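You operate a simulated robot arm through the tools that you are given. There is no shell and no other tool.

You are at the controls of a simulated two-armed robot. One attempt, no reset.

JOB
Hold the white pot on the far end of the long table steady with one hand, lift the yellow bottle out of it with the other and set it down on the far end of the long table. Set down upright: yellow bottle.

Only the result counts: the job must be done as asked and must still hold three seconds after the hand-in. Knocking over, shifting, dropping, spilling or breaking anything else fails it.

ROBOT AND FRAMES
Two 7-joint arms with two-finger parallel grippers on one trunk, on a base that drives. Base frame: it is fixed to the floor where the robot stands at the start and does not move with it; the origin is under the middle of the robot, x ahead of it, y to its left, z up; the surface under the hand at the start is at about z = 0.75. Lengths are in m, angles in degrees, forces in N, time in s.
The left shoulder is at the start at [0.05, 0.168, 1.057], the right one opposite. With the tool pointing down near the work surface each hand reaches from about 0.2 to 0.66 m from the robot's upright axis, wherever it stands, measured 20 degrees to its own side. Places, roughly: far end of the long table [1.1, -0.7, 0.8]. Payload 1.57 kg a hand.
Tool frame (each hand has its own): the origin (TCP) lies between the finger pads and is the grasp point; the fingertips stand 0.03 m ahead of it; z points along the fingers, y is the line along which they close. Largest opening 0.08 m; finger width 0.017, thickness 0.012; the body of the gripper, 0.04 by 0.082 m, starts 0.08 m behind the TCP.
Orientation is that of the tool frame in the base frame, as a unit quaternion [w, x, y, z]. With the fingers straight down and closing along the base's y, the tool's x points along the base's -x, its y along +y and its z along -z.

CONTROLS
- The arms move only by the tool apply_moves. It takes "left_commands", "right_commands" or both (then of equal length, played together; a hand with none holds still); each is a list of rows, each a list of 7 numbers: the gripper command, from -1 (fully open) to 1 (shut), values between in proportion, then the shift along the base's x, y, z in mm, then the turn, a rotation vector about the base's x, y, z in degrees. In form: [[hand, x, y, z, rx, ry, rz], ...]. A call has 1 to 20 rows; each row is the pose to reach, as a shift and turn from the pose commanded when the call began. Rows are played at 5 a second. More than 0.05 m and 8.6 degrees between two rows, or a gripper value outside its range, and nothing of the call is played. Where a pose cannot be reached the arm comes as near as it can. A force on the tool above 40 N (or 10 N above the force at the start of the call, whichever is more), or a blocked arm, ends the call early, and 0.2 s more pass. The fingers move at their own pace (about 0.045 m/s each) and stop on an object; they squeeze with about 27 N. The grip force told is the motor's: it shows also when the fingers shut on nothing. Time passes only in rows, and 0.2 s behind the last, so rows that repeat a pose let the fingers close. The reply holds the time, the measured pose of the TCP, the force on the tool along the base axes, the opening and the grip force, in the units named above and with some noise, with the torque about the TCP (base axes, N m) and any sound that the robot's microphone picked up, and new pictures: "views" is both (left out), scene, wrist or none (wrist: the cameras of the hands that moved).
- Cameras (640 x 400 px; columns grow to the right, rows downward): "scene" is now at [0.1205, -0.0275, 1.2588]; the picture's right is [-0.32, -0.95, 0.00], its down [-0.62, 0.21, -0.76] and it looks along [0.72, -0.25, -0.65] (base axes); focal length 268 px, centre (320, 200). "left" rides on the left gripper at [0.072, 0.007, -0.122] in its tool frame; the picture's right is [-0.09, 1.00, 0.00], its down [-0.84, -0.08, -0.54] and it looks along [-0.54, -0.05, 0.84] (tool axes); focal length 238 px, centre (320, 200). "right" rides on the right gripper at [0.072, -0.007, -0.122] in its tool frame; the picture's right is [0.09, 1.00, 0.00], its down [-0.84, 0.08, -0.54] and it looks along [-0.54, 0.05, 0.84] (tool axes); focal length 238 px, centre (320, 200). There is no depth. A picture from a camera that has moved, and an enlarged one, comes with that camera's place and axes in the base frame and with its lens.
- raise_lower(by): slides the trunk up (or, below 0, down) by that many m; the arms and the scene camera ride with it, the base frame stays. It gives what a move gives, with no picture.
- roll_base(legs): drives the robot by 1 to 6 legs, each [ahead, left, turn to the left] in m, m and degrees, along the robot's own axes; the way and the turn of a leg run together, so that a leg with both is an arc; at most 1.5 m and 180 degrees a leg. The arms and the cameras ride along, it lands a little off, and it stops where it bumps. It gives what a move gives, and a new picture of the scene camera.
- pan_tilt(pan, tilt): turns the head with the scene camera to pan (to the left, within 80 degrees either way) and tilt (down, from -29 to 69), counted from straight ahead of the robot. It gives what a move gives, and a new picture of the scene camera.
- enlarge(camera, box): a new picture of the part [left, top, right, bottom] of that camera's present view, enlarged. No time passes.
- job_done(): hands the job in; it is judged then, once.

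Places have to be worked out from the pictures, the camera data and where the tool is seen. Open the grippers and draw the arms clear of the work before you hand the job in, unless the task says otherwise.

The tools are called after "Request:" as a command line: name --argument value ..., lists and objects as JSON in quotes. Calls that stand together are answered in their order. apply_moves: Moves the arms, as the interface text tells. Its arguments: {"type":"object","properties":{"left_commands":{"type":"array","items":{"type":"array","items":{"type":"number"}}},"right_commands":{"type":"array","items":{"type":"array","items":{"type":"number"}}},"views":{"type":"string","enum":["both","scene","wrist","none"]}},"required":[]} The other tools are called the same way: raise_lower (by) slides the trunk up or down; roll_base (legs) drives the base; pan_tilt (pan, tilt) turns the head that bears the scene camera; enlarge (camera, box) takes an enlarged picture of a part of a camera's view; job_done () hands the job in.

At the start:

```text
time: 0.0
left_tcp_pos: [0.473, 0.0006, 1.0682]
left_tool_rot: [0.0, 0.0, 1.0, 0.0]
left_contact_force: [0.4, 0.4, -0.8]
left_wrist_torque: [0.01, 0.01, -0.04]
left_finger_gap: 0.0802
left_grasp_force: 0.0
right_tcp_pos: [0.4009, -0.2963, 0.977]
right_tool_rot: [0.001, 0.0, 1.0, 0.0]
right_contact_force: [-0.2, 0.7, 0.5]
right_wrist_torque: [-0.01, 0.05, 0.01]
right_finger_gap: 0.0801
right_grasp_force: 0.2
trunk travel left (down, up): [-0.225, 0.218]
robot x, y, heading: [0.0018, 0.0018, -0.3]
head pan, tilt: [-18.9, 40.7]
```

scene: 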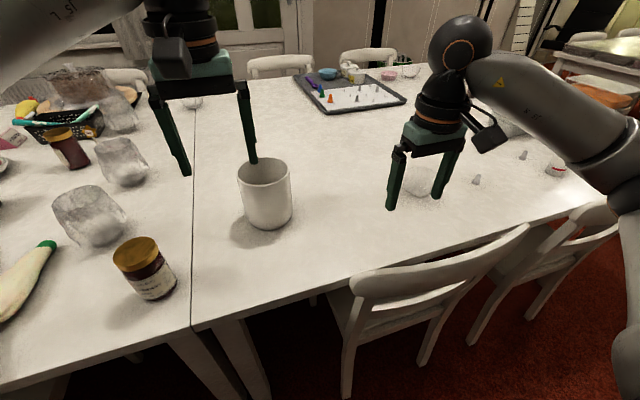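
right: 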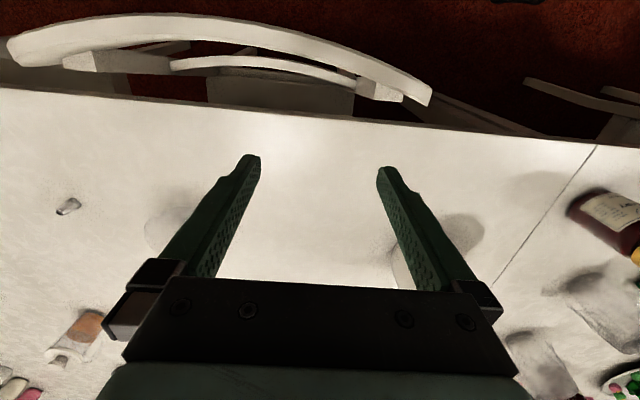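
left: 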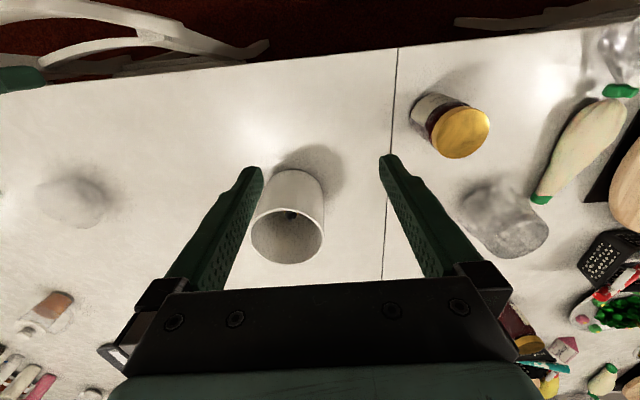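

The near white cup looks empty from the left wrist camera, and I see no yellow bottle yet. I'll look toward the far end of the table at about [1.1, -0.7, 0.8].

Request:
enlarge --camera "scene" --box '[240, 40, 640, 240]'

Request:
pan_tilt --pan -33 --tilt 25

```text
1.60 times, centred on (440, 140) of scene
camera zoom: at [0.1205, -0.0275, 1.2588], right [-0.32, -0.95, 0.0], down [-0.62, 0.21, -0.76], along [0.72, -0.25, -0.65], focal length 429 px, centre (128, 296)
```

zoom: 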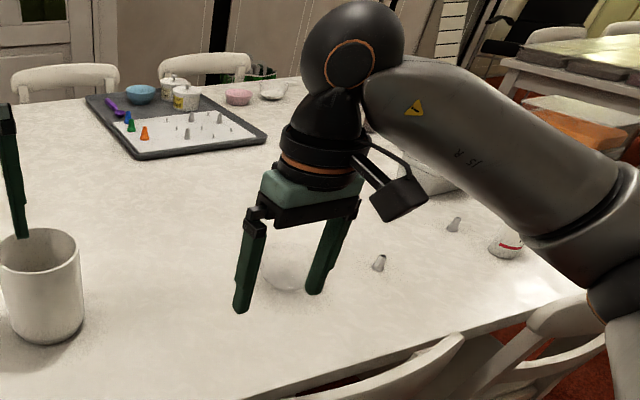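

```text
time: 0.8
left_tcp_pos: [0.474, 0.0006, 1.0689]
left_tool_rot: [0.001, 0.0, 1.0, 0.0]
left_contact_force: [-0.7, -0.2, -0.1]
left_wrist_torque: [0.01, 0.01, 0.02]
left_finger_gap: 0.0799
left_grasp_force: 0.1
right_tcp_pos: [0.4028, -0.2956, 0.9777]
right_tool_rot: [0.0, 0.0, 1.0, -0.001]
right_contact_force: [1.0, -0.4, -0.7]
right_wrist_torque: [-0.01, -0.03, 0.01]
right_finger_gap: 0.0799
right_grasp_force: 0.0
trunk travel left (down, up): [-0.225, 0.218]
robot x, y, heading: [0.003, 0.0013, -0.0]
head pan, tilt: [-33.0, 25.0]
camera scene: at [0.1178, -0.0502, 1.2831], right [-0.54, -0.84, 0.0], down [-0.36, 0.23, -0.91], along [0.76, -0.49, -0.42], focal length 268 px, centre (320, 200)
```

scene: 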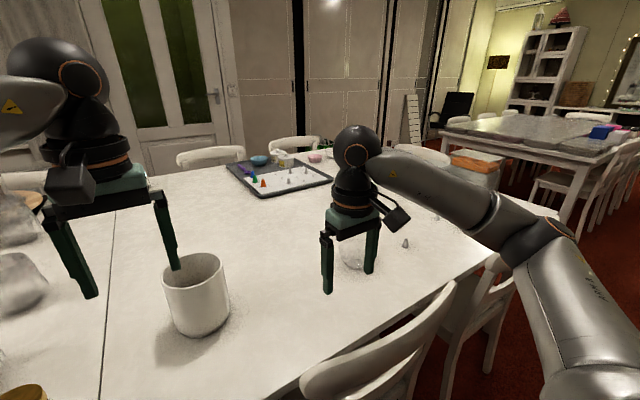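

The right arm hides the region around (0.75…1.1, -0.7…-1.0). I'll tilt the right hand forward for its wrist camera to see outward and look further to the right with the head.

Request:
apply_moves --right_commands '[[-1, -20, 0, 20, 0, -8, 0], [-1, -40, 0, 40, 0, -16, 0], [-1, -60, 0, 60, 0, -24, 0], [-1, -80, 0, 80, 0, -32, 0], [-1, -90, 0, 100, 0, -38, 0]]' --views "both"

Request:
pan_tilt --pan -75 --tilt 35

```text
time: 2.0
left_tcp_pos: [0.4746, 0.0006, 1.0696]
left_tool_rot: [0.0, 0.0, 1.0, 0.0]
left_contact_force: [-0.5, -1.5, 0.1]
left_wrist_torque: [-0.01, 0.02, -0.02]
left_finger_gap: 0.08
left_grasp_force: 0.0
right_tcp_pos: [0.3123, -0.2968, 1.0774]
right_tool_rot: [0.327, -0.001, 0.945, 0.001]
right_contact_force: [0.2, -0.1, 0.3]
right_wrist_torque: [0.02, 0.02, -0.02]
right_finger_gap: 0.0799
right_grasp_force: 0.0
trunk travel left (down, up): [-0.225, 0.218]
robot x, y, heading: [0.0015, -0.0009, 0.2]
head pan, tilt: [-33.0, 25.0]
camera scene: at [0.1176, -0.0502, 1.2832], right [-0.54, -0.84, 0.0], down [-0.35, 0.23, -0.91], along [0.76, -0.49, -0.42], focal length 268 px, centre (320, 200)
camera right: at [0.1818, -0.3022, 1.1284], right [-0.07, 1.0, -0.06], down [0.32, 0.08, 0.94], along [0.94, 0.05, -0.33], focal length 238 px, centre (320, 200)
```

scene: 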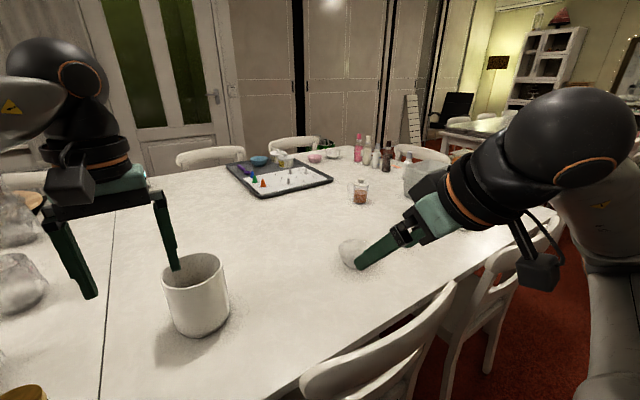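
right: 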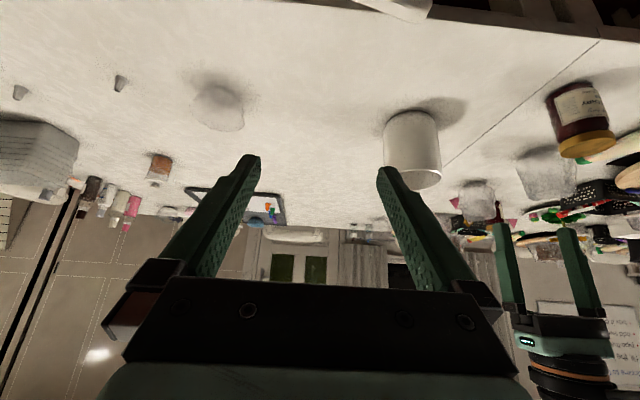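

```text
time: 3.1
left_tcp_pos: [0.473, 0.0021, 1.0695]
left_tool_rot: [0.0, 0.0, 1.0, 0.0]
left_contact_force: [0.0, -0.4, -0.4]
left_wrist_torque: [-0.01, 0.03, 0.0]
left_finger_gap: 0.0802
left_grasp_force: 0.0
right_tcp_pos: [0.3126, -0.2965, 1.0767]
right_tool_rot: [0.326, 0.0, 0.945, 0.0]
right_contact_force: [0.3, 0.0, 0.4]
right_wrist_torque: [-0.02, 0.01, -0.01]
right_finger_gap: 0.08
right_grasp_force: 0.0
trunk travel left (down, up): [-0.225, 0.218]
robot x, y, heading: [-0.0, 0.004, 0.1]
head pan, tilt: [-75.0, 35.0]
camera scene: at [0.0634, -0.0851, 1.2674], right [-0.97, -0.26, 0.0], down [-0.15, 0.55, -0.82], along [0.21, -0.79, -0.57], focal length 268 px, centre (320, 200)
```

scene: 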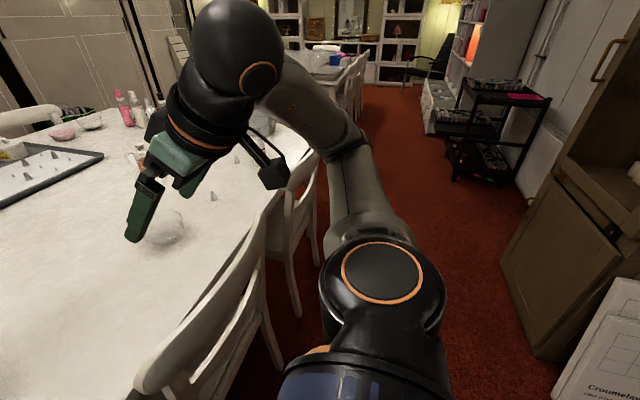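

Bottles and a white basket-like container appear near the right end of the table, behind the arm. The aisle to the robot's right looks clear, so I'll back up a little and drive right for a better look.

Request:
roll_base --legs '[[-0.15, 0, 0], [0, -0.5, 0]]'

Request:
pan_tilt --pan -15 --tilt 28

```text
time: 8.8
left_tcp_pos: [0.3255, -0.4891, 1.0684]
left_tool_rot: [0.0, 0.002, 1.0, 0.001]
left_contact_force: [-0.6, 0.0, -0.2]
left_wrist_torque: [0.0, 0.02, -0.02]
left_finger_gap: 0.0797
left_grasp_force: 0.0
right_tcp_pos: [0.1615, -0.7857, 1.0769]
right_tool_rot: [0.326, 0.003, 0.945, -0.001]
right_contact_force: [-0.7, 0.8, 1.2]
right_wrist_torque: [-0.01, -0.04, -0.01]
right_finger_gap: 0.0799
right_grasp_force: 0.0
trunk travel left (down, up): [-0.225, 0.218]
robot x, y, heading: [-0.1465, -0.4859, -0.2]
head pan, tilt: [-75.0, 35.0]
camera scene: at [-0.0861, -0.573, 1.2674], right [-0.97, -0.25, 0.0], down [-0.15, 0.55, -0.82], along [0.21, -0.79, -0.57], focal length 268 px, centre (320, 200)
```

scene: 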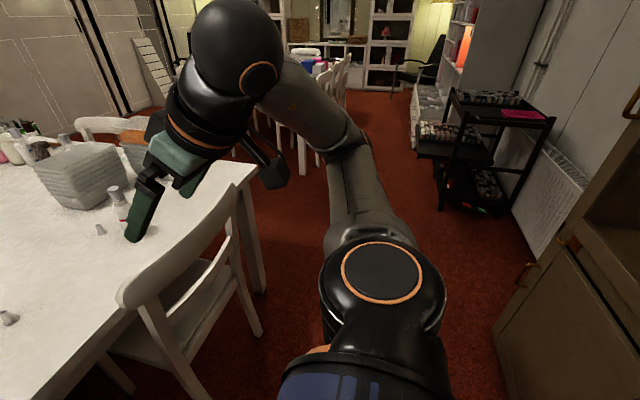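

```text
time: 10.1
left_tcp_pos: [0.3245, -0.4873, 1.0689]
left_tool_rot: [0.0, 0.003, 1.0, 0.001]
left_contact_force: [1.2, 0.2, -0.1]
left_wrist_torque: [-0.01, 0.02, -0.05]
left_finger_gap: 0.0802
left_grasp_force: 0.0
right_tcp_pos: [0.1636, -0.784, 1.0774]
right_tool_rot: [0.325, 0.003, 0.946, -0.001]
right_contact_force: [0.6, -0.5, -0.1]
right_wrist_torque: [0.03, 0.03, 0.01]
right_finger_gap: 0.0797
right_grasp_force: 0.0
trunk travel left (down, up): [-0.225, 0.218]
robot x, y, heading: [-0.1485, -0.4913, -0.4]
head pan, tilt: [-15.0, 28.0]
camera scene: at [-0.0205, -0.5118, 1.2783], right [-0.26, -0.96, 0.0], down [-0.45, 0.12, -0.88], along [0.85, -0.23, -0.47], focal length 268 px, centre (320, 200)
```

scene: 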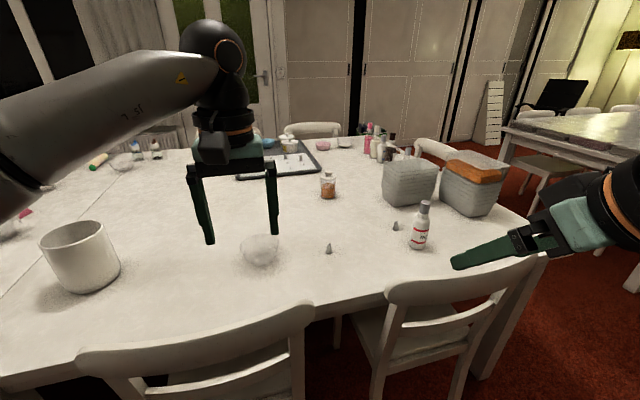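

Request:
enlarge --camera "scene" --box '[300, 110, 520, 260]'

Request:
enlarge --camera "scene" --box '[340, 110, 440, 172]'

Request:
enlarge --camera "scene" --box '[230, 120, 340, 190]'

```text
2.67 times, centred on (410, 185) of scene
camera zoom: at [-0.0205, -0.5118, 1.2783], right [-0.26, -0.96, 0.0], down [-0.45, 0.12, -0.88], along [0.85, -0.23, -0.47], focal length 716 px, centre (80, 240)
```

zoom: 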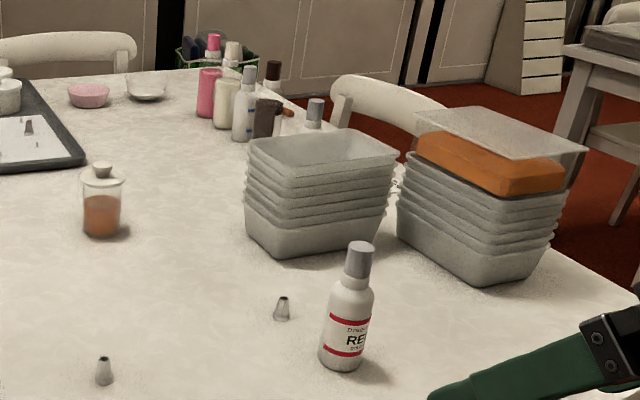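

```text
6.40 times, centred on (390, 141) of scene
camera zoom: at [-0.0205, -0.5118, 1.2783], right [-0.26, -0.96, 0.0], down [-0.45, 0.12, -0.88], along [0.85, -0.23, -0.47], focal length 1718 px, centre (-128, 578)
```

zoom: 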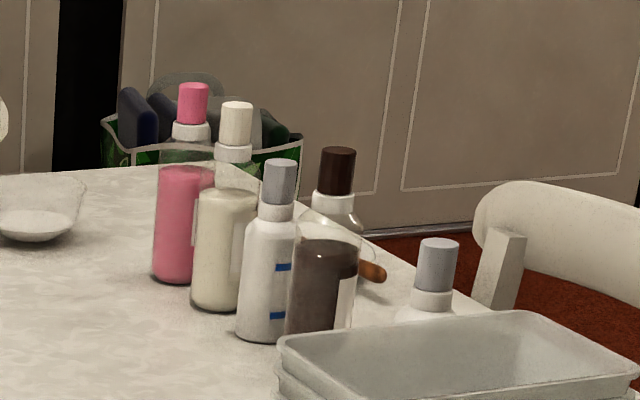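

```text
5.71 times, centred on (285, 155) of scene
camera zoom: at [-0.0205, -0.5118, 1.2783], right [-0.26, -0.96, 0.0], down [-0.45, 0.12, -0.88], along [0.85, -0.23, -0.47], focal length 1534 px, centre (520, 457)
```

zoom: 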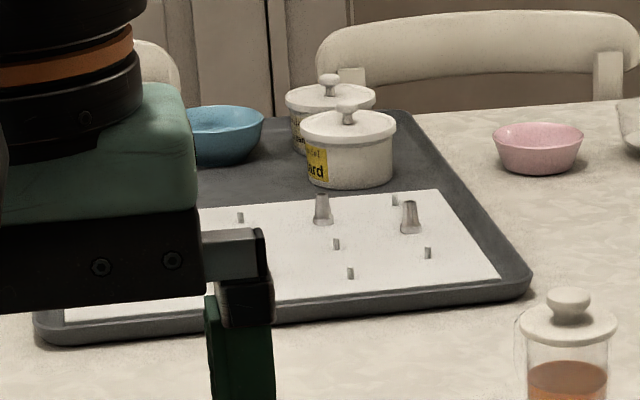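

No yellow bottle near those bottles. I'll inspect the white cylinder on the left, and the rest of the table.

Request:
enlarge --camera "scene" --box '[0, 120, 200, 320]'

Request:
pan_tilt --pan 30 --tilt 28

```text
2.00 times, centred on (100, 220) of scene
camera zoom: at [-0.0205, -0.5118, 1.2783], right [-0.26, -0.96, 0.0], down [-0.45, 0.12, -0.88], along [0.85, -0.23, -0.47], focal length 537 px, centre (760, 160)
```

zoom: 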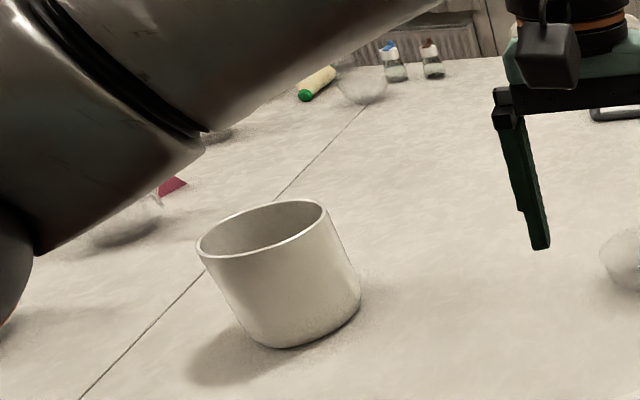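

```text
time: 11.2
left_tcp_pos: [0.3252, -0.4894, 1.0694]
left_tool_rot: [-0.001, 0.003, 1.0, 0.0]
left_contact_force: [0.4, -0.6, -0.4]
left_wrist_torque: [-0.01, 0.03, 0.0]
left_finger_gap: 0.08
left_grasp_force: 0.1
right_tcp_pos: [0.1624, -0.7857, 1.0764]
right_tool_rot: [0.325, 0.003, 0.946, -0.001]
right_contact_force: [-0.1, -0.4, -0.5]
right_wrist_torque: [0.0, -0.02, 0.04]
right_finger_gap: 0.08
right_grasp_force: 0.1
trunk travel left (down, up): [-0.225, 0.218]
robot x, y, heading: [-0.1501, -0.4892, -0.2]
head pan, tilt: [30.0, 28.0]
camera scene: at [-0.0292, -0.4426, 1.2783], right [0.5, -0.87, 0.0], down [-0.41, -0.23, -0.88], along [0.77, 0.44, -0.47], focal length 268 px, centre (320, 200)
```

scene: 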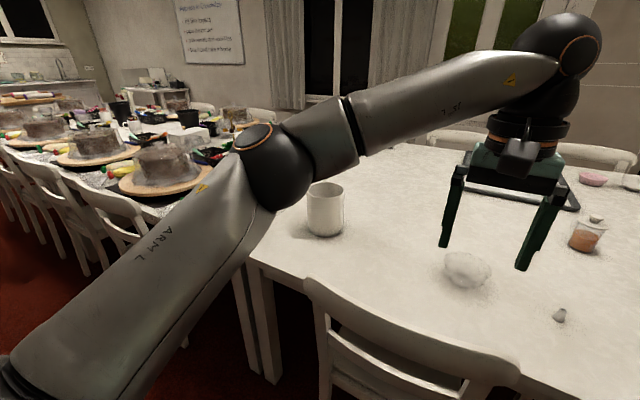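

The long table extends left with many more items, so the right part is its far end, and the white cylinder at about (0.65, -0.05) is the likely pot, with a short bottle possibly inside. I'll return to the start position and look down into it.

Request:
roll_base --legs '[[0, 0.47, 0], [0.12, 0, 0]]'

Request:
pan_tilt --pan -5 --tilt 45

Request:
enlarge --camera "left" --box '[160, 100, 480, 300]'

```text
time: 16.8
left_tcp_pos: [0.4488, -0.0162, 1.0685]
left_tool_rot: [0.0, 0.002, 1.0, -0.001]
left_contact_force: [-0.2, 0.1, -0.4]
left_wrist_torque: [0.0, 0.0, 0.03]
left_finger_gap: 0.0801
left_grasp_force: 0.0
right_tcp_pos: [0.2872, -0.313, 1.0766]
right_tool_rot: [0.326, 0.002, 0.945, 0.0]
right_contact_force: [0.5, 0.0, 0.1]
right_wrist_torque: [0.01, 0.01, -0.01]
right_finger_gap: 0.0798
right_grasp_force: 0.1
trunk travel left (down, up): [-0.225, 0.218]
robot x, y, heading: [-0.0284, -0.0155, -0.1]
head pan, tilt: [30.0, 28.0]
camera scene: at [0.0943, 0.0293, 1.2783], right [0.5, -0.87, 0.0], down [-0.41, -0.23, -0.88], along [0.77, 0.44, -0.47], focal length 268 px, centre (320, 200)
```

scene: 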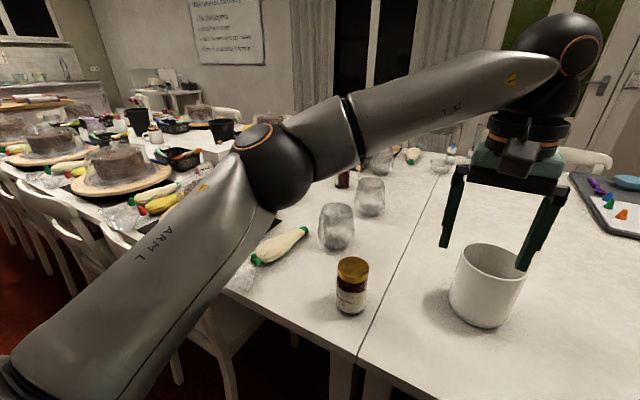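

```text
time: 17.8
left_tcp_pos: [0.4484, -0.0167, 1.0686]
left_tool_rot: [-0.001, 0.002, 1.0, 0.0]
left_contact_force: [0.2, 0.0, -0.3]
left_wrist_torque: [0.01, -0.04, 0.01]
left_finger_gap: 0.0801
left_grasp_force: 0.0
right_tcp_pos: [0.2882, -0.3131, 1.0763]
right_tool_rot: [0.326, 0.001, 0.945, 0.0]
right_contact_force: [0.4, 0.4, 0.4]
right_wrist_torque: [-0.01, 0.0, -0.02]
right_finger_gap: 0.0801
right_grasp_force: 0.1
trunk travel left (down, up): [-0.225, 0.218]
robot x, y, heading: [-0.0295, -0.0156, -0.4]
head pan, tilt: [-5.0, 45.0]
camera scene: at [0.0956, -0.0233, 1.2526], right [-0.09, -1.0, 0.0], down [-0.7, 0.06, -0.71], along [0.7, -0.06, -0.71], focal length 268 px, centre (320, 200)
```

scene: 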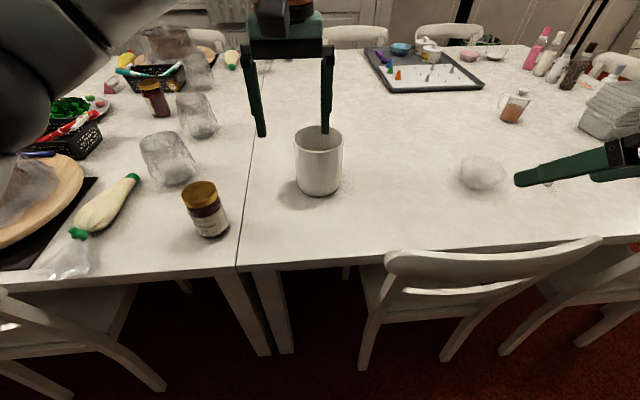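

```text
2.00 times, centred on (320, 200) of left
camera zoom: at [0.3759, -0.0074, 1.1906], right [0.1, 1.0, 0.0], down [0.84, -0.08, 0.54], along [0.54, -0.05, -0.84], focal length 477 px, centre (320, 200)
```

zoom: 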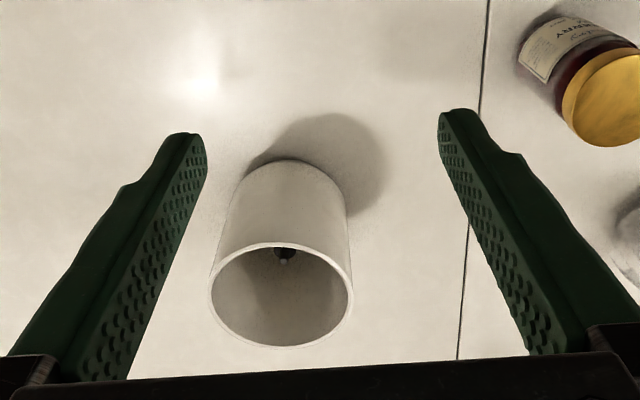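

There is something inside the white pot; I'll zoom in on it.

Request:
enlarge --camera "left" --box '[255, 170, 345, 280]'

Request:
enlarge --camera "scene" --box '[240, 100, 400, 220]'

```text
3.64 times, centred on (300, 225) of left
camera zoom: at [0.3759, -0.0074, 1.1906], right [0.1, 1.0, 0.0], down [0.84, -0.08, 0.54], along [0.54, -0.05, -0.84], focal length 867 px, centre (393, 109)
```

zoom: 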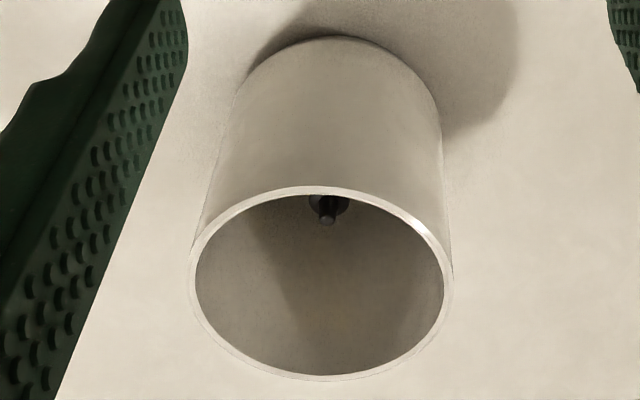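

```text
3.33 times, centred on (320, 160) of scene
camera zoom: at [0.0956, -0.0233, 1.2526], right [-0.09, -1.0, 0.0], down [-0.7, 0.06, -0.71], along [0.7, -0.06, -0.71], focal length 895 px, centre (320, 333)
```

zoom: 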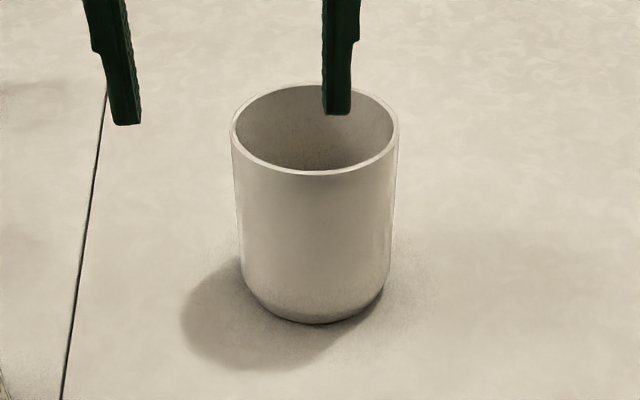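

A dark-capped object stands inside the pot (pot centre ≈ (0.66, -0.065), diameter ≈ 0.124, rim at z ≈ 0.90). I'll move the left hand forward over it so its camera looks more steeply into the pot.

Request:
apply_moves --left_commands '[[-1, 40, -12, 10, 0, 0, 0], [-1, 80, -24, 20, 0, 0, 0], [-1, 120, -36, 30, 0, 0, 0], [-1, 150, -50, 30, 0, 0, 0], [-1, 170, -50, 30, 0, 0, 0], [-1, 170, -50, 30, 0, 0, 0]]' --views "both"

Request:
enlarge --camera "left" --box '[220, 30, 420, 155]'

```text
time: 19.2
left_tcp_pos: [0.5187, -0.0205, 1.044]
left_tool_rot: [0.0, 0.002, 1.0, 0.001]
left_contact_force: [-0.2, 0.9, 0.1]
left_wrist_torque: [-0.02, 0.05, -0.02]
left_finger_gap: 0.0803
left_grasp_force: 0.0
left hand out of reach, approached as far as the arm can: row 2, 3, 4, 5, 6
right_tcp_pos: [0.2864, -0.3133, 1.0765]
right_tool_rot: [0.325, 0.002, 0.946, -0.001]
right_contact_force: [0.2, -0.3, 0.1]
right_wrist_torque: [-0.04, 0.01, 0.01]
right_finger_gap: 0.0801
right_grasp_force: 0.1
trunk travel left (down, up): [-0.225, 0.218]
robot x, y, heading: [-0.0281, -0.015, -0.4]
head pan, tilt: [-5.0, 45.0]
camera scene: at [0.0971, -0.023, 1.2523], right [-0.09, -1.0, 0.0], down [-0.71, 0.06, -0.71], along [0.7, -0.06, -0.71], focal length 268 px, centre (320, 200)
camera left: at [0.4463, -0.011, 1.1653], right [0.1, 1.0, 0.0], down [0.84, -0.08, 0.54], along [0.54, -0.05, -0.84], focal length 238 px, centre (320, 200)
```

scene: 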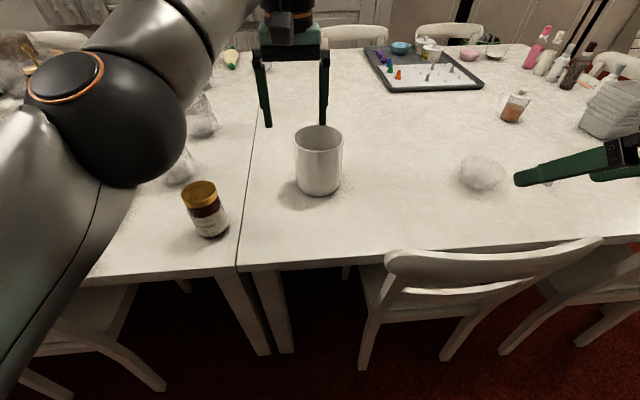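
left: 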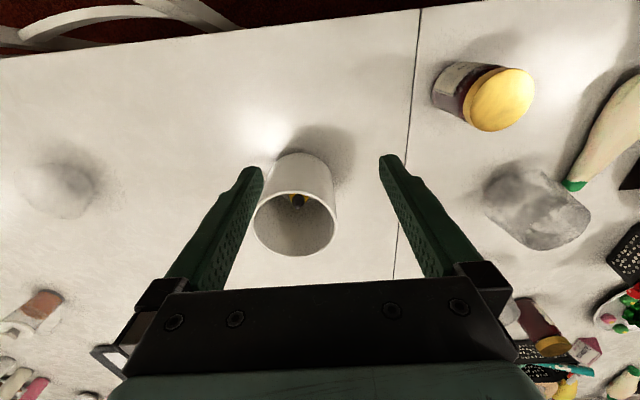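

```text
3.20 times, centred on (320, 92) of left
camera zoom: at [0.4463, -0.011, 1.1653], right [0.1, 1.0, 0.0], down [0.84, -0.08, 0.54], along [0.54, -0.05, -0.84], focal length 763 px, centre (320, 544)
```

zoom: 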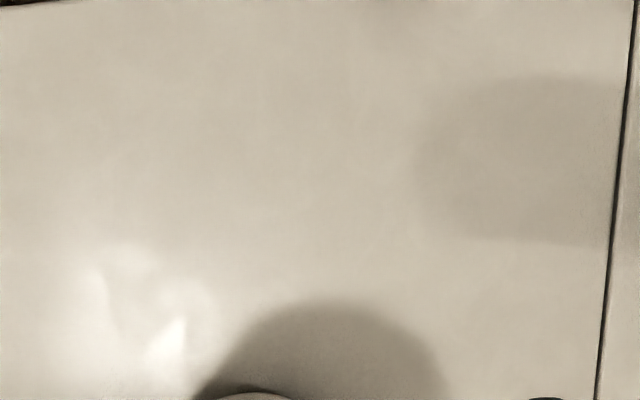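

Yellow is now visible in the pot — that is the bottle. I'll zoom in on it.

Request:
enlarge --camera "left" --box '[240, 140, 352, 264]'

Request:
pan_tilt --pan 0 --tilt 69

```text
3.23 times, centred on (296, 202) of left
camera zoom: at [0.4463, -0.011, 1.1653], right [0.1, 1.0, 0.0], down [0.84, -0.08, 0.54], along [0.54, -0.05, -0.84], focal length 769 px, centre (397, 194)
```

zoom: 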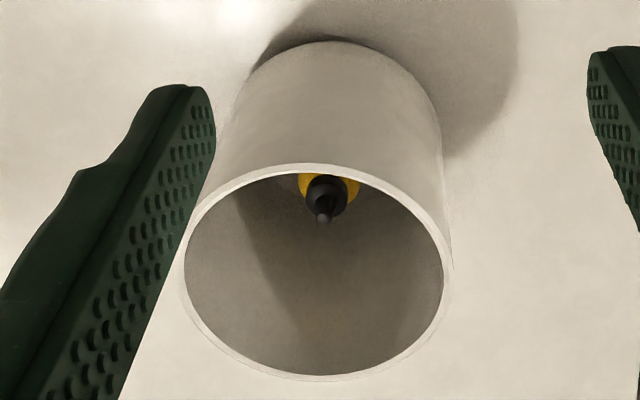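

```text
time: 20.0
left_tcp_pos: [0.5174, -0.0193, 1.0458]
left_tool_rot: [0.0, 0.001, 1.0, 0.0]
left_contact_force: [-0.4, -0.2, -1.1]
left_wrist_torque: [0.03, -0.03, 0.0]
left_finger_gap: 0.08
left_grasp_force: 0.0
right_tcp_pos: [0.2857, -0.3125, 1.0772]
right_tool_rot: [0.326, 0.001, 0.945, 0.0]
right_contact_force: [0.4, 0.4, 0.1]
right_wrist_torque: [0.04, 0.01, 0.01]
right_finger_gap: 0.0798
right_grasp_force: 0.0
trunk travel left (down, up): [-0.225, 0.218]
robot x, y, heading: [-0.0242, -0.0146, -0.5]
head pan, tilt: [0.0, 68.8]
camera scene: at [0.0706, -0.0162, 1.2237], right [0.0, -1.0, 0.0], down [-0.93, 0.0, -0.36], along [0.36, 0.0, -0.93], focal length 268 px, centre (320, 200)
```

scene: 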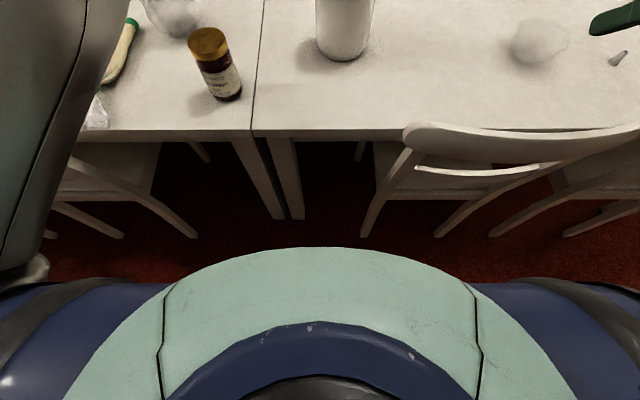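

The yellow bottle with a black cap stands in the pot, tip at roughly (0.675, -0.07, 0.826). The pot is a bit out of reach, so I need the base closer. Before driving I'll turn the right wrist camera back to vertical and slightly backward, to see my base and the clearance to the chairs.

Request:
apply_moves --right_commands '[[-1, -10, 0, 10, 0, 8, 0], [-1, -20, 0, 20, 0, 16, 0], [-1, -30, 0, 30, 0, 24, 0], [-1, -40, 0, 30, 0, 32, 0], [-1, -45, 0, 30, 0, 40, 0], [-1, -45, 0, 30, 0, 48, 0], [-1, -45, 0, 30, 0, 55, 0]]' --views "wrist"

```text
time: 21.6
left_tcp_pos: [0.5167, -0.02, 1.0444]
left_tool_rot: [0.0, 0.002, 1.0, 0.0]
left_contact_force: [0.8, 0.2, 0.4]
left_wrist_torque: [-0.03, 0.02, 0.01]
left_finger_gap: 0.08
left_grasp_force: 0.0
right_tcp_pos: [0.2426, -0.3127, 1.1073]
right_tool_rot: [-0.149, 0.002, 0.989, -0.001]
right_contact_force: [0.1, 0.0, -0.3]
right_wrist_torque: [-0.01, 0.01, -0.01]
right_finger_gap: 0.0801
right_grasp_force: 0.1
trunk travel left (down, up): [-0.225, 0.218]
robot x, y, heading: [-0.0293, -0.0162, -0.3]
head pan, tilt: [0.0, 68.8]
camera right: at [0.2093, -0.3189, 1.2449], right [-0.09, 1.0, 0.02], down [0.96, 0.08, 0.27], along [0.27, 0.05, -0.96], focal length 238 px, centre (320, 200)
```

right: 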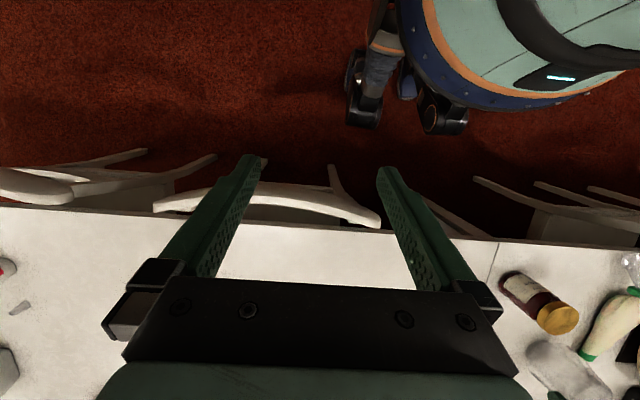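

This view shows the base casters and the chair clearly. I'll enlarge it to judge the clearance.

Request:
enlarge --camera "right" --box '[320, 0, 640, 200]'

Request:
enlarge --camera "right" --box '[140, 0, 460, 250]'

```text
2.00 times, centred on (480, 100) of right
camera zoom: at [0.2093, -0.3189, 1.2449], right [-0.09, 1.0, 0.02], down [0.96, 0.08, 0.27], along [0.27, 0.05, -0.96], focal length 477 px, centre (0, 400)
```

zoom: 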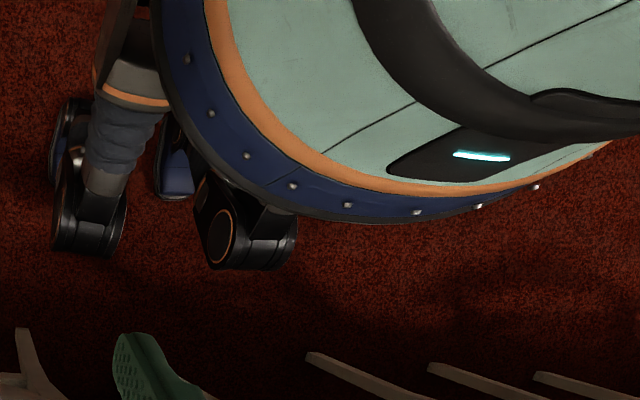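

```text
1.60 times, centred on (300, 125) of right
camera zoom: at [0.2093, -0.3189, 1.2449], right [-0.09, 1.0, 0.02], down [0.96, 0.08, 0.27], along [0.27, 0.05, -0.96], focal length 381 px, centre (352, 320)
```

zoom: 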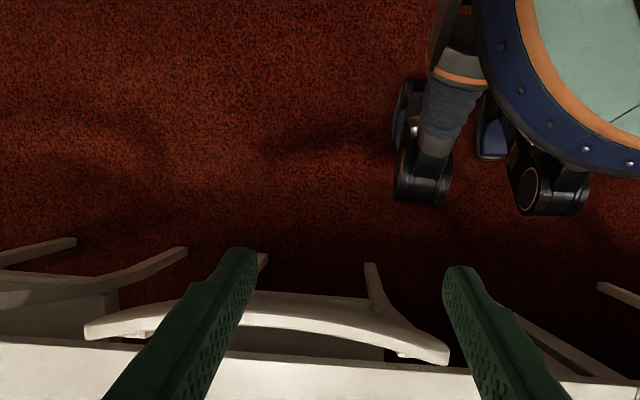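

I'll enlarge the near chair in the scene view to find where its legs stand relative to the base.

Request:
enlarge --camera "scene" --box '[200, 110, 520, 310]'

Request:
enlarge --camera "right" --box '[180, 90, 480, 270]'

Request:
enlarge --camera "left" --box '[0, 0, 320, 200]'

```text
2.00 times, centred on (360, 210) of scene
camera zoom: at [0.0706, -0.016, 1.2237], right [0.0, -1.0, 0.0], down [-0.93, 0.0, -0.36], along [0.36, 0.0, -0.93], focal length 537 px, centre (240, 180)
```

zoom: 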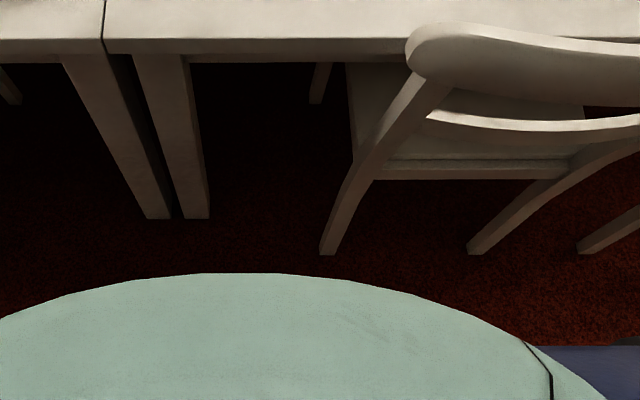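

```text
2.13 times, centred on (330, 180) of right
camera zoom: at [0.2093, -0.3189, 1.2449], right [-0.09, 1.0, 0.02], down [0.96, 0.08, 0.27], along [0.27, 0.05, -0.96], focal length 508 px, centre (299, 243)
```

zoom: 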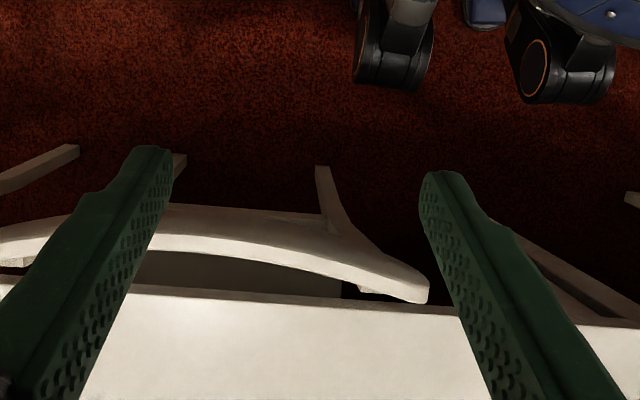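

```text
2.00 times, centred on (160, 100) of left
camera zoom: at [0.445, -0.0111, 1.1662], right [0.1, 1.0, 0.0], down [0.84, -0.08, 0.54], along [0.54, -0.05, -0.84], focal length 477 px, centre (640, 400)
```

zoom: 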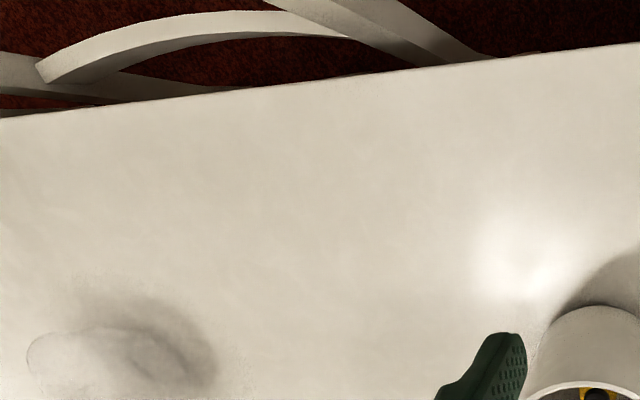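

The casters reach only about 0.2 m ahead of the axis and the chair's foot is at (0.36, -0.22), so there's room to advance. I'll drive forward about 0.13 m, slightly left, turning 8° right, keeping both hands high above the table.

Request:
roll_base --legs '[[0.13, 0.03, -8]]'

Request:
enlarge --camera "left" --box '[200, 60, 440, 210]'

Request:
enlarge --camera "right" --box '[240, 0, 640, 250]'

```text
time: 22.9
left_tcp_pos: [0.642, -0.0774, 1.0449]
left_tool_rot: [0.0, 0.073, 0.997, 0.0]
left_contact_force: [0.0, -0.7, 0.5]
left_wrist_torque: [0.02, -0.02, 0.02]
left_finger_gap: 0.0801
left_grasp_force: 0.0
right_tcp_pos: [0.3273, -0.3289, 1.1069]
right_tool_rot: [-0.147, 0.072, 0.986, 0.01]
right_contact_force: [-0.5, 0.1, -0.4]
right_wrist_torque: [-0.04, 0.0, 0.0]
right_finger_gap: 0.08
right_grasp_force: 0.0
trunk travel left (down, up): [-0.225, 0.218]
robot x, y, heading: [0.1042, 0.0021, -8.3]
head pan, tilt: [0.0, 68.8]
camera scene: at [0.2011, -0.0102, 1.2236], right [-0.15, -0.99, 0.0], down [-0.92, 0.14, -0.36], along [0.36, -0.05, -0.93], focal length 268 px, centre (320, 200)
```

scene: 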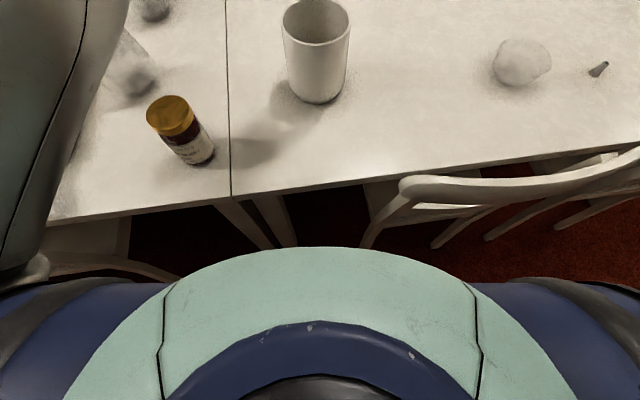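

```text
2.67 times, centred on (320, 135) of left
camera zoom: at [0.5719, -0.0588, 1.166], right [0.24, 0.97, 0.0], down [0.82, -0.2, 0.54], along [0.53, -0.13, -0.84], focal length 636 px, centre (320, 373)
```

zoom: 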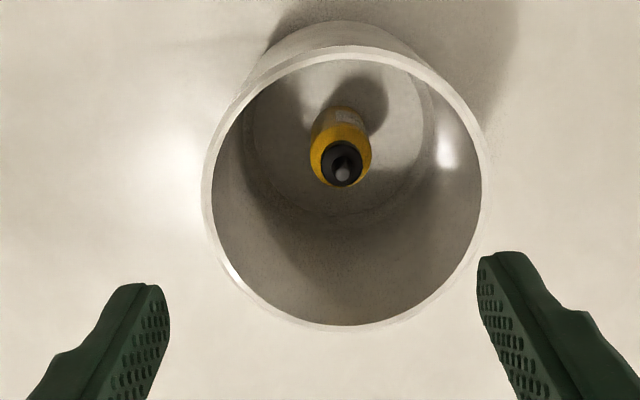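

```text
1.60 times, centred on (440, 125) of right
camera zoom: at [0.2951, -0.3296, 1.2446], right [0.06, 1.0, 0.02], down [0.96, -0.06, 0.27], along [0.27, 0.01, -0.96], focal length 381 px, centre (128, 320)
```

zoom: 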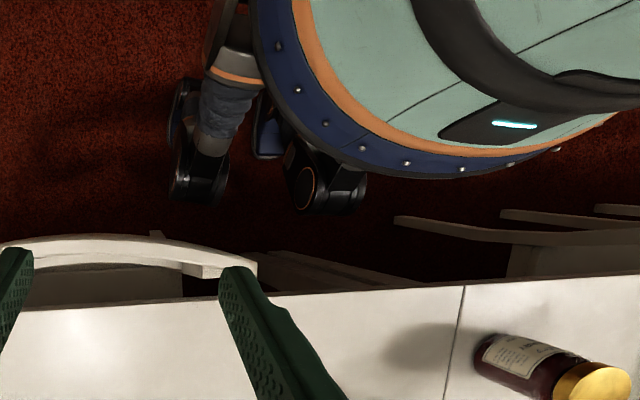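

The bottle stands upright at the pot's centre: pot centre ≈ (0.657, -0.069), rim z ≈ 0.90, bottle body ≈ 33 mm wide, shoulder z ≈ 0.816. I'll have the left hand hold the rim on the left side with a tilted hand, and use the right hand for the bottle. First I'll raise the trunk 0.08 m for more reach, then test a small left-hand retreat.

Request:
raise_lower --by 0.08

Request:
apply_moves --left_commands '[[-1, -20, 20, 0, 0, 0, 0], [-1, -40, 40, 0, 0, 0, 0], [-1, -60, 60, 0, 0, 0, 0], [-1, -60, 60, 0, 0, 0, 0]]' --views "none"

Request:
pan_tilt --pan 5 --tilt 50

```text
time: 24.1
left_tcp_pos: [0.6424, -0.077, 1.1242]
left_tool_rot: [0.0, 0.074, 0.997, 0.0]
left_contact_force: [0.3, 0.2, 0.0]
left_wrist_torque: [0.02, 0.03, -0.04]
left_finger_gap: 0.08
left_grasp_force: 0.1
right_tcp_pos: [0.3273, -0.3281, 1.188]
right_tool_rot: [-0.148, 0.072, 0.986, 0.009]
right_contact_force: [0.8, 0.6, -0.4]
right_wrist_torque: [-0.02, 0.01, -0.01]
right_finger_gap: 0.0801
right_grasp_force: 0.1
trunk travel left (down, up): [-0.305, 0.138]
robot x, y, heading: [0.1053, 0.0058, -8.3]
head pan, tilt: [0.0, 68.8]
```

```text
time: 25.1
left_tcp_pos: [0.5834, -0.0184, 1.1252]
left_tool_rot: [-0.001, 0.073, 0.997, -0.001]
left_contact_force: [0.0, 0.5, -0.1]
left_wrist_torque: [0.02, 0.01, -0.03]
left_finger_gap: 0.0801
left_grasp_force: 0.0
right_tcp_pos: [0.3272, -0.3285, 1.1879]
right_tool_rot: [-0.147, 0.072, 0.987, 0.009]
right_contact_force: [-0.1, 0.4, -0.9]
right_wrist_torque: [0.01, -0.03, 0.01]
right_finger_gap: 0.0799
right_grasp_force: 0.1
trunk travel left (down, up): [-0.305, 0.138]
robot x, y, heading: [0.1051, 0.0054, -8.7]
head pan, tilt: [0.0, 68.8]
```

```text
time: 25.9
left_tcp_pos: [0.5833, -0.0196, 1.1248]
left_tool_rot: [0.0, 0.073, 0.997, 0.0]
left_contact_force: [0.2, -0.7, -0.1]
left_wrist_torque: [0.05, 0.0, 0.0]
left_finger_gap: 0.0798
left_grasp_force: 0.0
right_tcp_pos: [0.327, -0.3289, 1.1869]
right_tool_rot: [-0.147, 0.071, 0.986, 0.009]
right_contact_force: [-0.5, 0.4, 0.0]
right_wrist_torque: [-0.03, 0.0, -0.02]
right_finger_gap: 0.08
right_grasp_force: 0.0
trunk travel left (down, up): [-0.305, 0.138]
robot x, y, heading: [0.1023, 0.0036, -8.4]
head pan, tilt: [5.0, 50.0]
camera scene: at [0.2221, -0.0065, 1.3256], right [-0.06, -1.0, 0.0], down [-0.77, 0.05, -0.64], along [0.64, -0.04, -0.77], focal length 268 px, centre (320, 200)
```

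scene: 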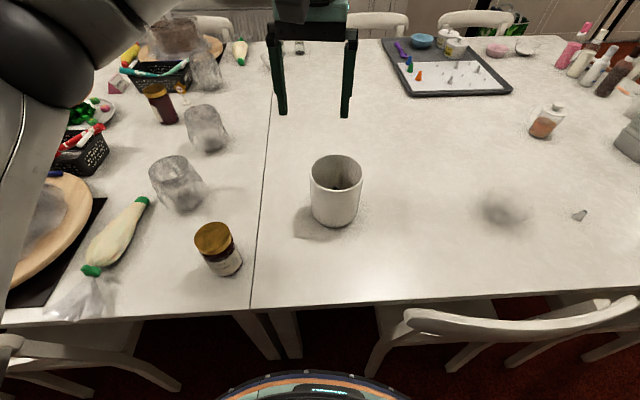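

The shift came out as commanded. I'll cross-check the pot's place from this steadier scene view.

Request:
enlarge --camera "scene" --box '[280, 130, 400, 240]'

Request:
enlarge --camera "left" --box '[160, 100, 480, 300]'

```text
3.64 times, centred on (340, 185) of scene
camera zoom: at [0.2221, -0.0065, 1.3256], right [-0.06, -1.0, 0.0], down [-0.77, 0.05, -0.64], along [0.64, -0.04, -0.77], focal length 976 px, centre (247, 254)
```

zoom: 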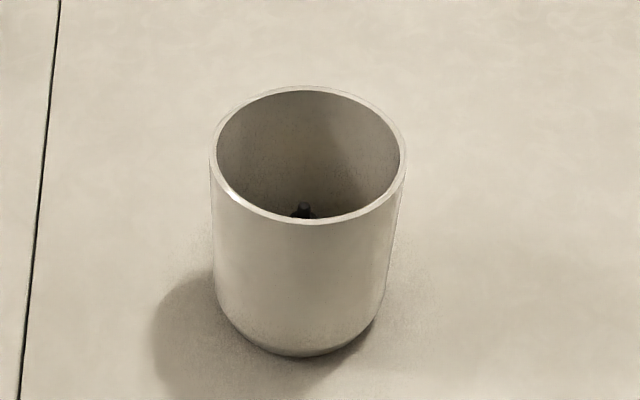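

```text
2.00 times, centred on (320, 200) of left
camera zoom: at [0.5129, 0.0006, 1.2459], right [0.24, 0.97, 0.0], down [0.82, -0.2, 0.54], along [0.53, -0.13, -0.84], focal length 477 px, centre (320, 200)
```

zoom: 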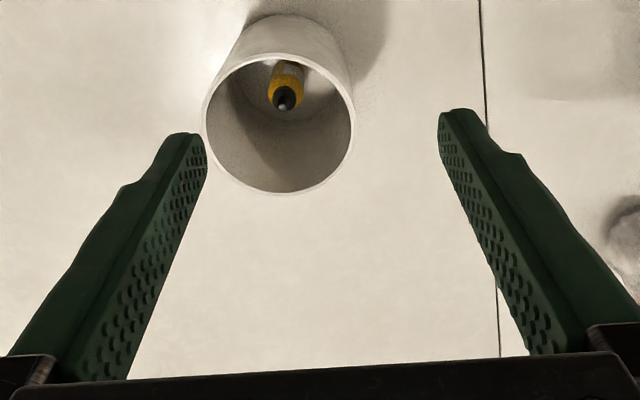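

Both cameras agree: pot centre (0.658, -0.070), outer radius ≈ 0.0605, rim z ≈ 0.90; bottle at (0.660, -0.0695). Now I'll tilt the left hand 50° forward while moving it to a safe spot left/back of the pot, gripper partly open.

Request:
apply_moves --left_commands '[[-0.6, -5, 10, -5, -1.2, -8.2, 0], [-0.6, -10, 20, -15, -2.4, -16.5, 0], [-0.6, -15, 30, -25, -3.6, -24.7, 0], [-0.6, -20, 40, -35, -4.8, -33, 0], [-0.6, -25, 50, -45, -6.1, -41.2, 0], [-0.6, -30, 60, -60, -7.3, -49.5, 0], [-0.6, -30, 60, -60, -7.3, -49.5, 0]]' --views "both"

```text
time: 27.5
left_tcp_pos: [0.5516, 0.0418, 1.0649]
left_tool_rot: [0.422, 0.066, 0.903, -0.031]
left_contact_force: [0.3, -1.2, -0.3]
left_wrist_torque: [0.0, 0.0, -0.02]
left_finger_gap: 0.0637
left_grasp_force: 0.1
right_tcp_pos: [0.3264, -0.3285, 1.1869]
right_tool_rot: [-0.147, 0.072, 0.986, 0.009]
right_contact_force: [0.1, -0.1, -0.2]
right_wrist_torque: [0.03, -0.03, -0.03]
right_finger_gap: 0.08
right_grasp_force: 0.0
trunk travel left (down, up): [-0.305, 0.138]
robot x, y, heading: [0.1083, 0.0049, -8.5]
head pan, tilt: [5.0, 50.0]
camera scene: at [0.2221, -0.0066, 1.3256], right [-0.06, -1.0, 0.0], down [-0.76, 0.05, -0.64], along [0.64, -0.04, -0.77], focal length 268 px, centre (320, 200)
camera left: at [0.4141, 0.0719, 1.0878], right [0.2, 0.98, 0.07], down [0.11, -0.09, 0.99], along [0.97, -0.19, -0.12], focal length 238 px, centre (320, 200)
```

scene: 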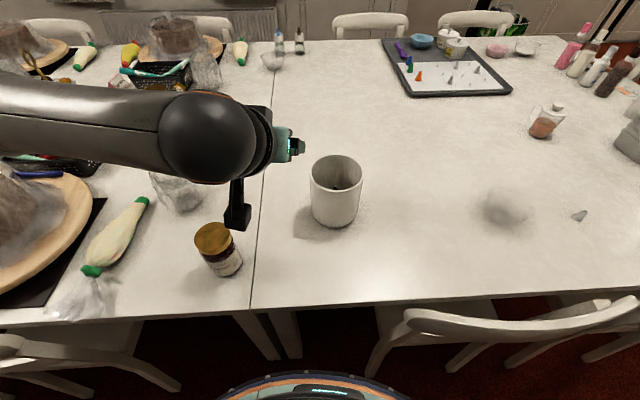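
left: 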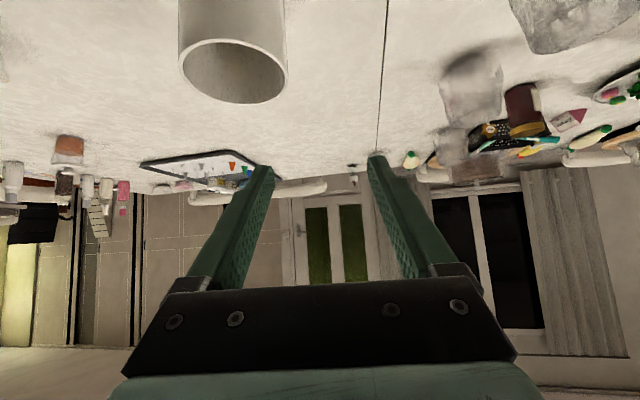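

Now I'll yaw the left hand by −16.5° and move it to the pre-grasp point just behind and above the pot's left rim.

Request:
apply_moves --left_commands '[[-0.5, 12, -5, -22, 0, 0, -6], [-0.5, 24, -10, -45, 0, 0, -12], [-0.5, 36, -15, -68, 0, 0, -16.5], [-0.5, 48, -20, -90, 0, 0, -16.5], [-0.5, 61, -26, -113, 0, 0, -16.5], [-0.5, 61, -26, -113, 0, 0, -16.5]]' --views "both"

Request:
enlarge --camera "scene" --box '[240, 120, 400, 220]'

```text
time: 28.9
left_tcp_pos: [0.6126, 0.0142, 0.9524]
left_tool_rot: [0.413, 0.196, 0.885, -0.091]
left_contact_force: [-0.2, -0.5, 0.1]
left_wrist_torque: [-0.01, -0.03, 0.0]
left_finger_gap: 0.0599
left_grasp_force: 0.1
right_tcp_pos: [0.3263, -0.3292, 1.1862]
right_tool_rot: [-0.148, 0.072, 0.986, 0.009]
right_contact_force: [0.4, 0.7, -0.7]
right_wrist_torque: [-0.05, 0.01, 0.02]
right_finger_gap: 0.0798
right_grasp_force: 0.0
trunk travel left (down, up): [-0.305, 0.138]
robot x, y, heading: [0.106, 0.0031, -8.4]
head pan, tilt: [5.0, 50.0]
camera scene: at [0.2221, -0.0065, 1.3257], right [-0.06, -1.0, 0.0], down [-0.76, 0.05, -0.64], along [0.64, -0.04, -0.77], focal length 268 px, centre (320, 200)
camera left: at [0.4887, 0.0818, 0.9746], right [0.47, 0.88, 0.07], down [0.08, -0.12, 0.99], along [0.88, -0.46, -0.13], focal length 238 px, centre (320, 200)
```

scene: 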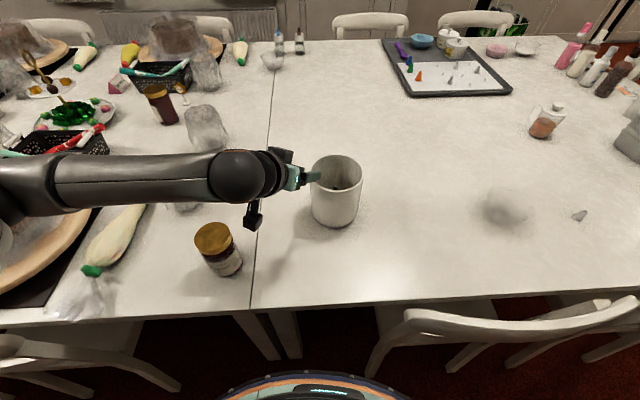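
left: 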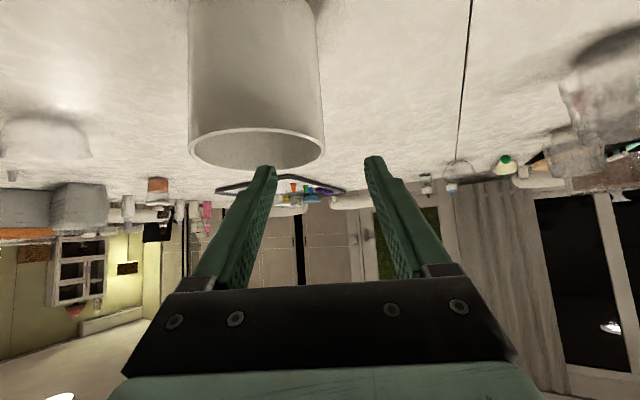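

```text
4.00 times, centred on (320, 170) of scene
camera zoom: at [0.2221, -0.0065, 1.3257], right [-0.06, -1.0, 0.0], down [-0.76, 0.05, -0.64], along [0.64, -0.04, -0.77], focal length 1074 px, centre (320, 320)
```

zoom: 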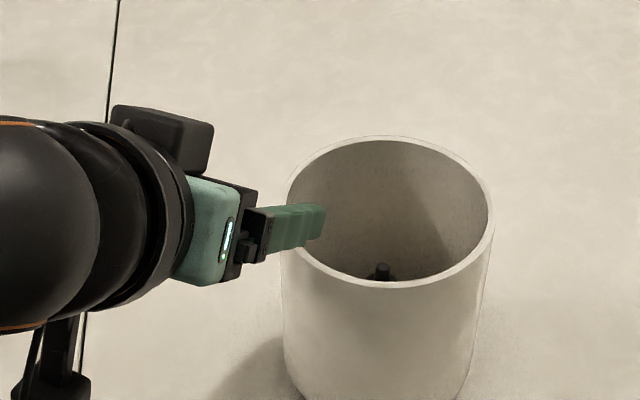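

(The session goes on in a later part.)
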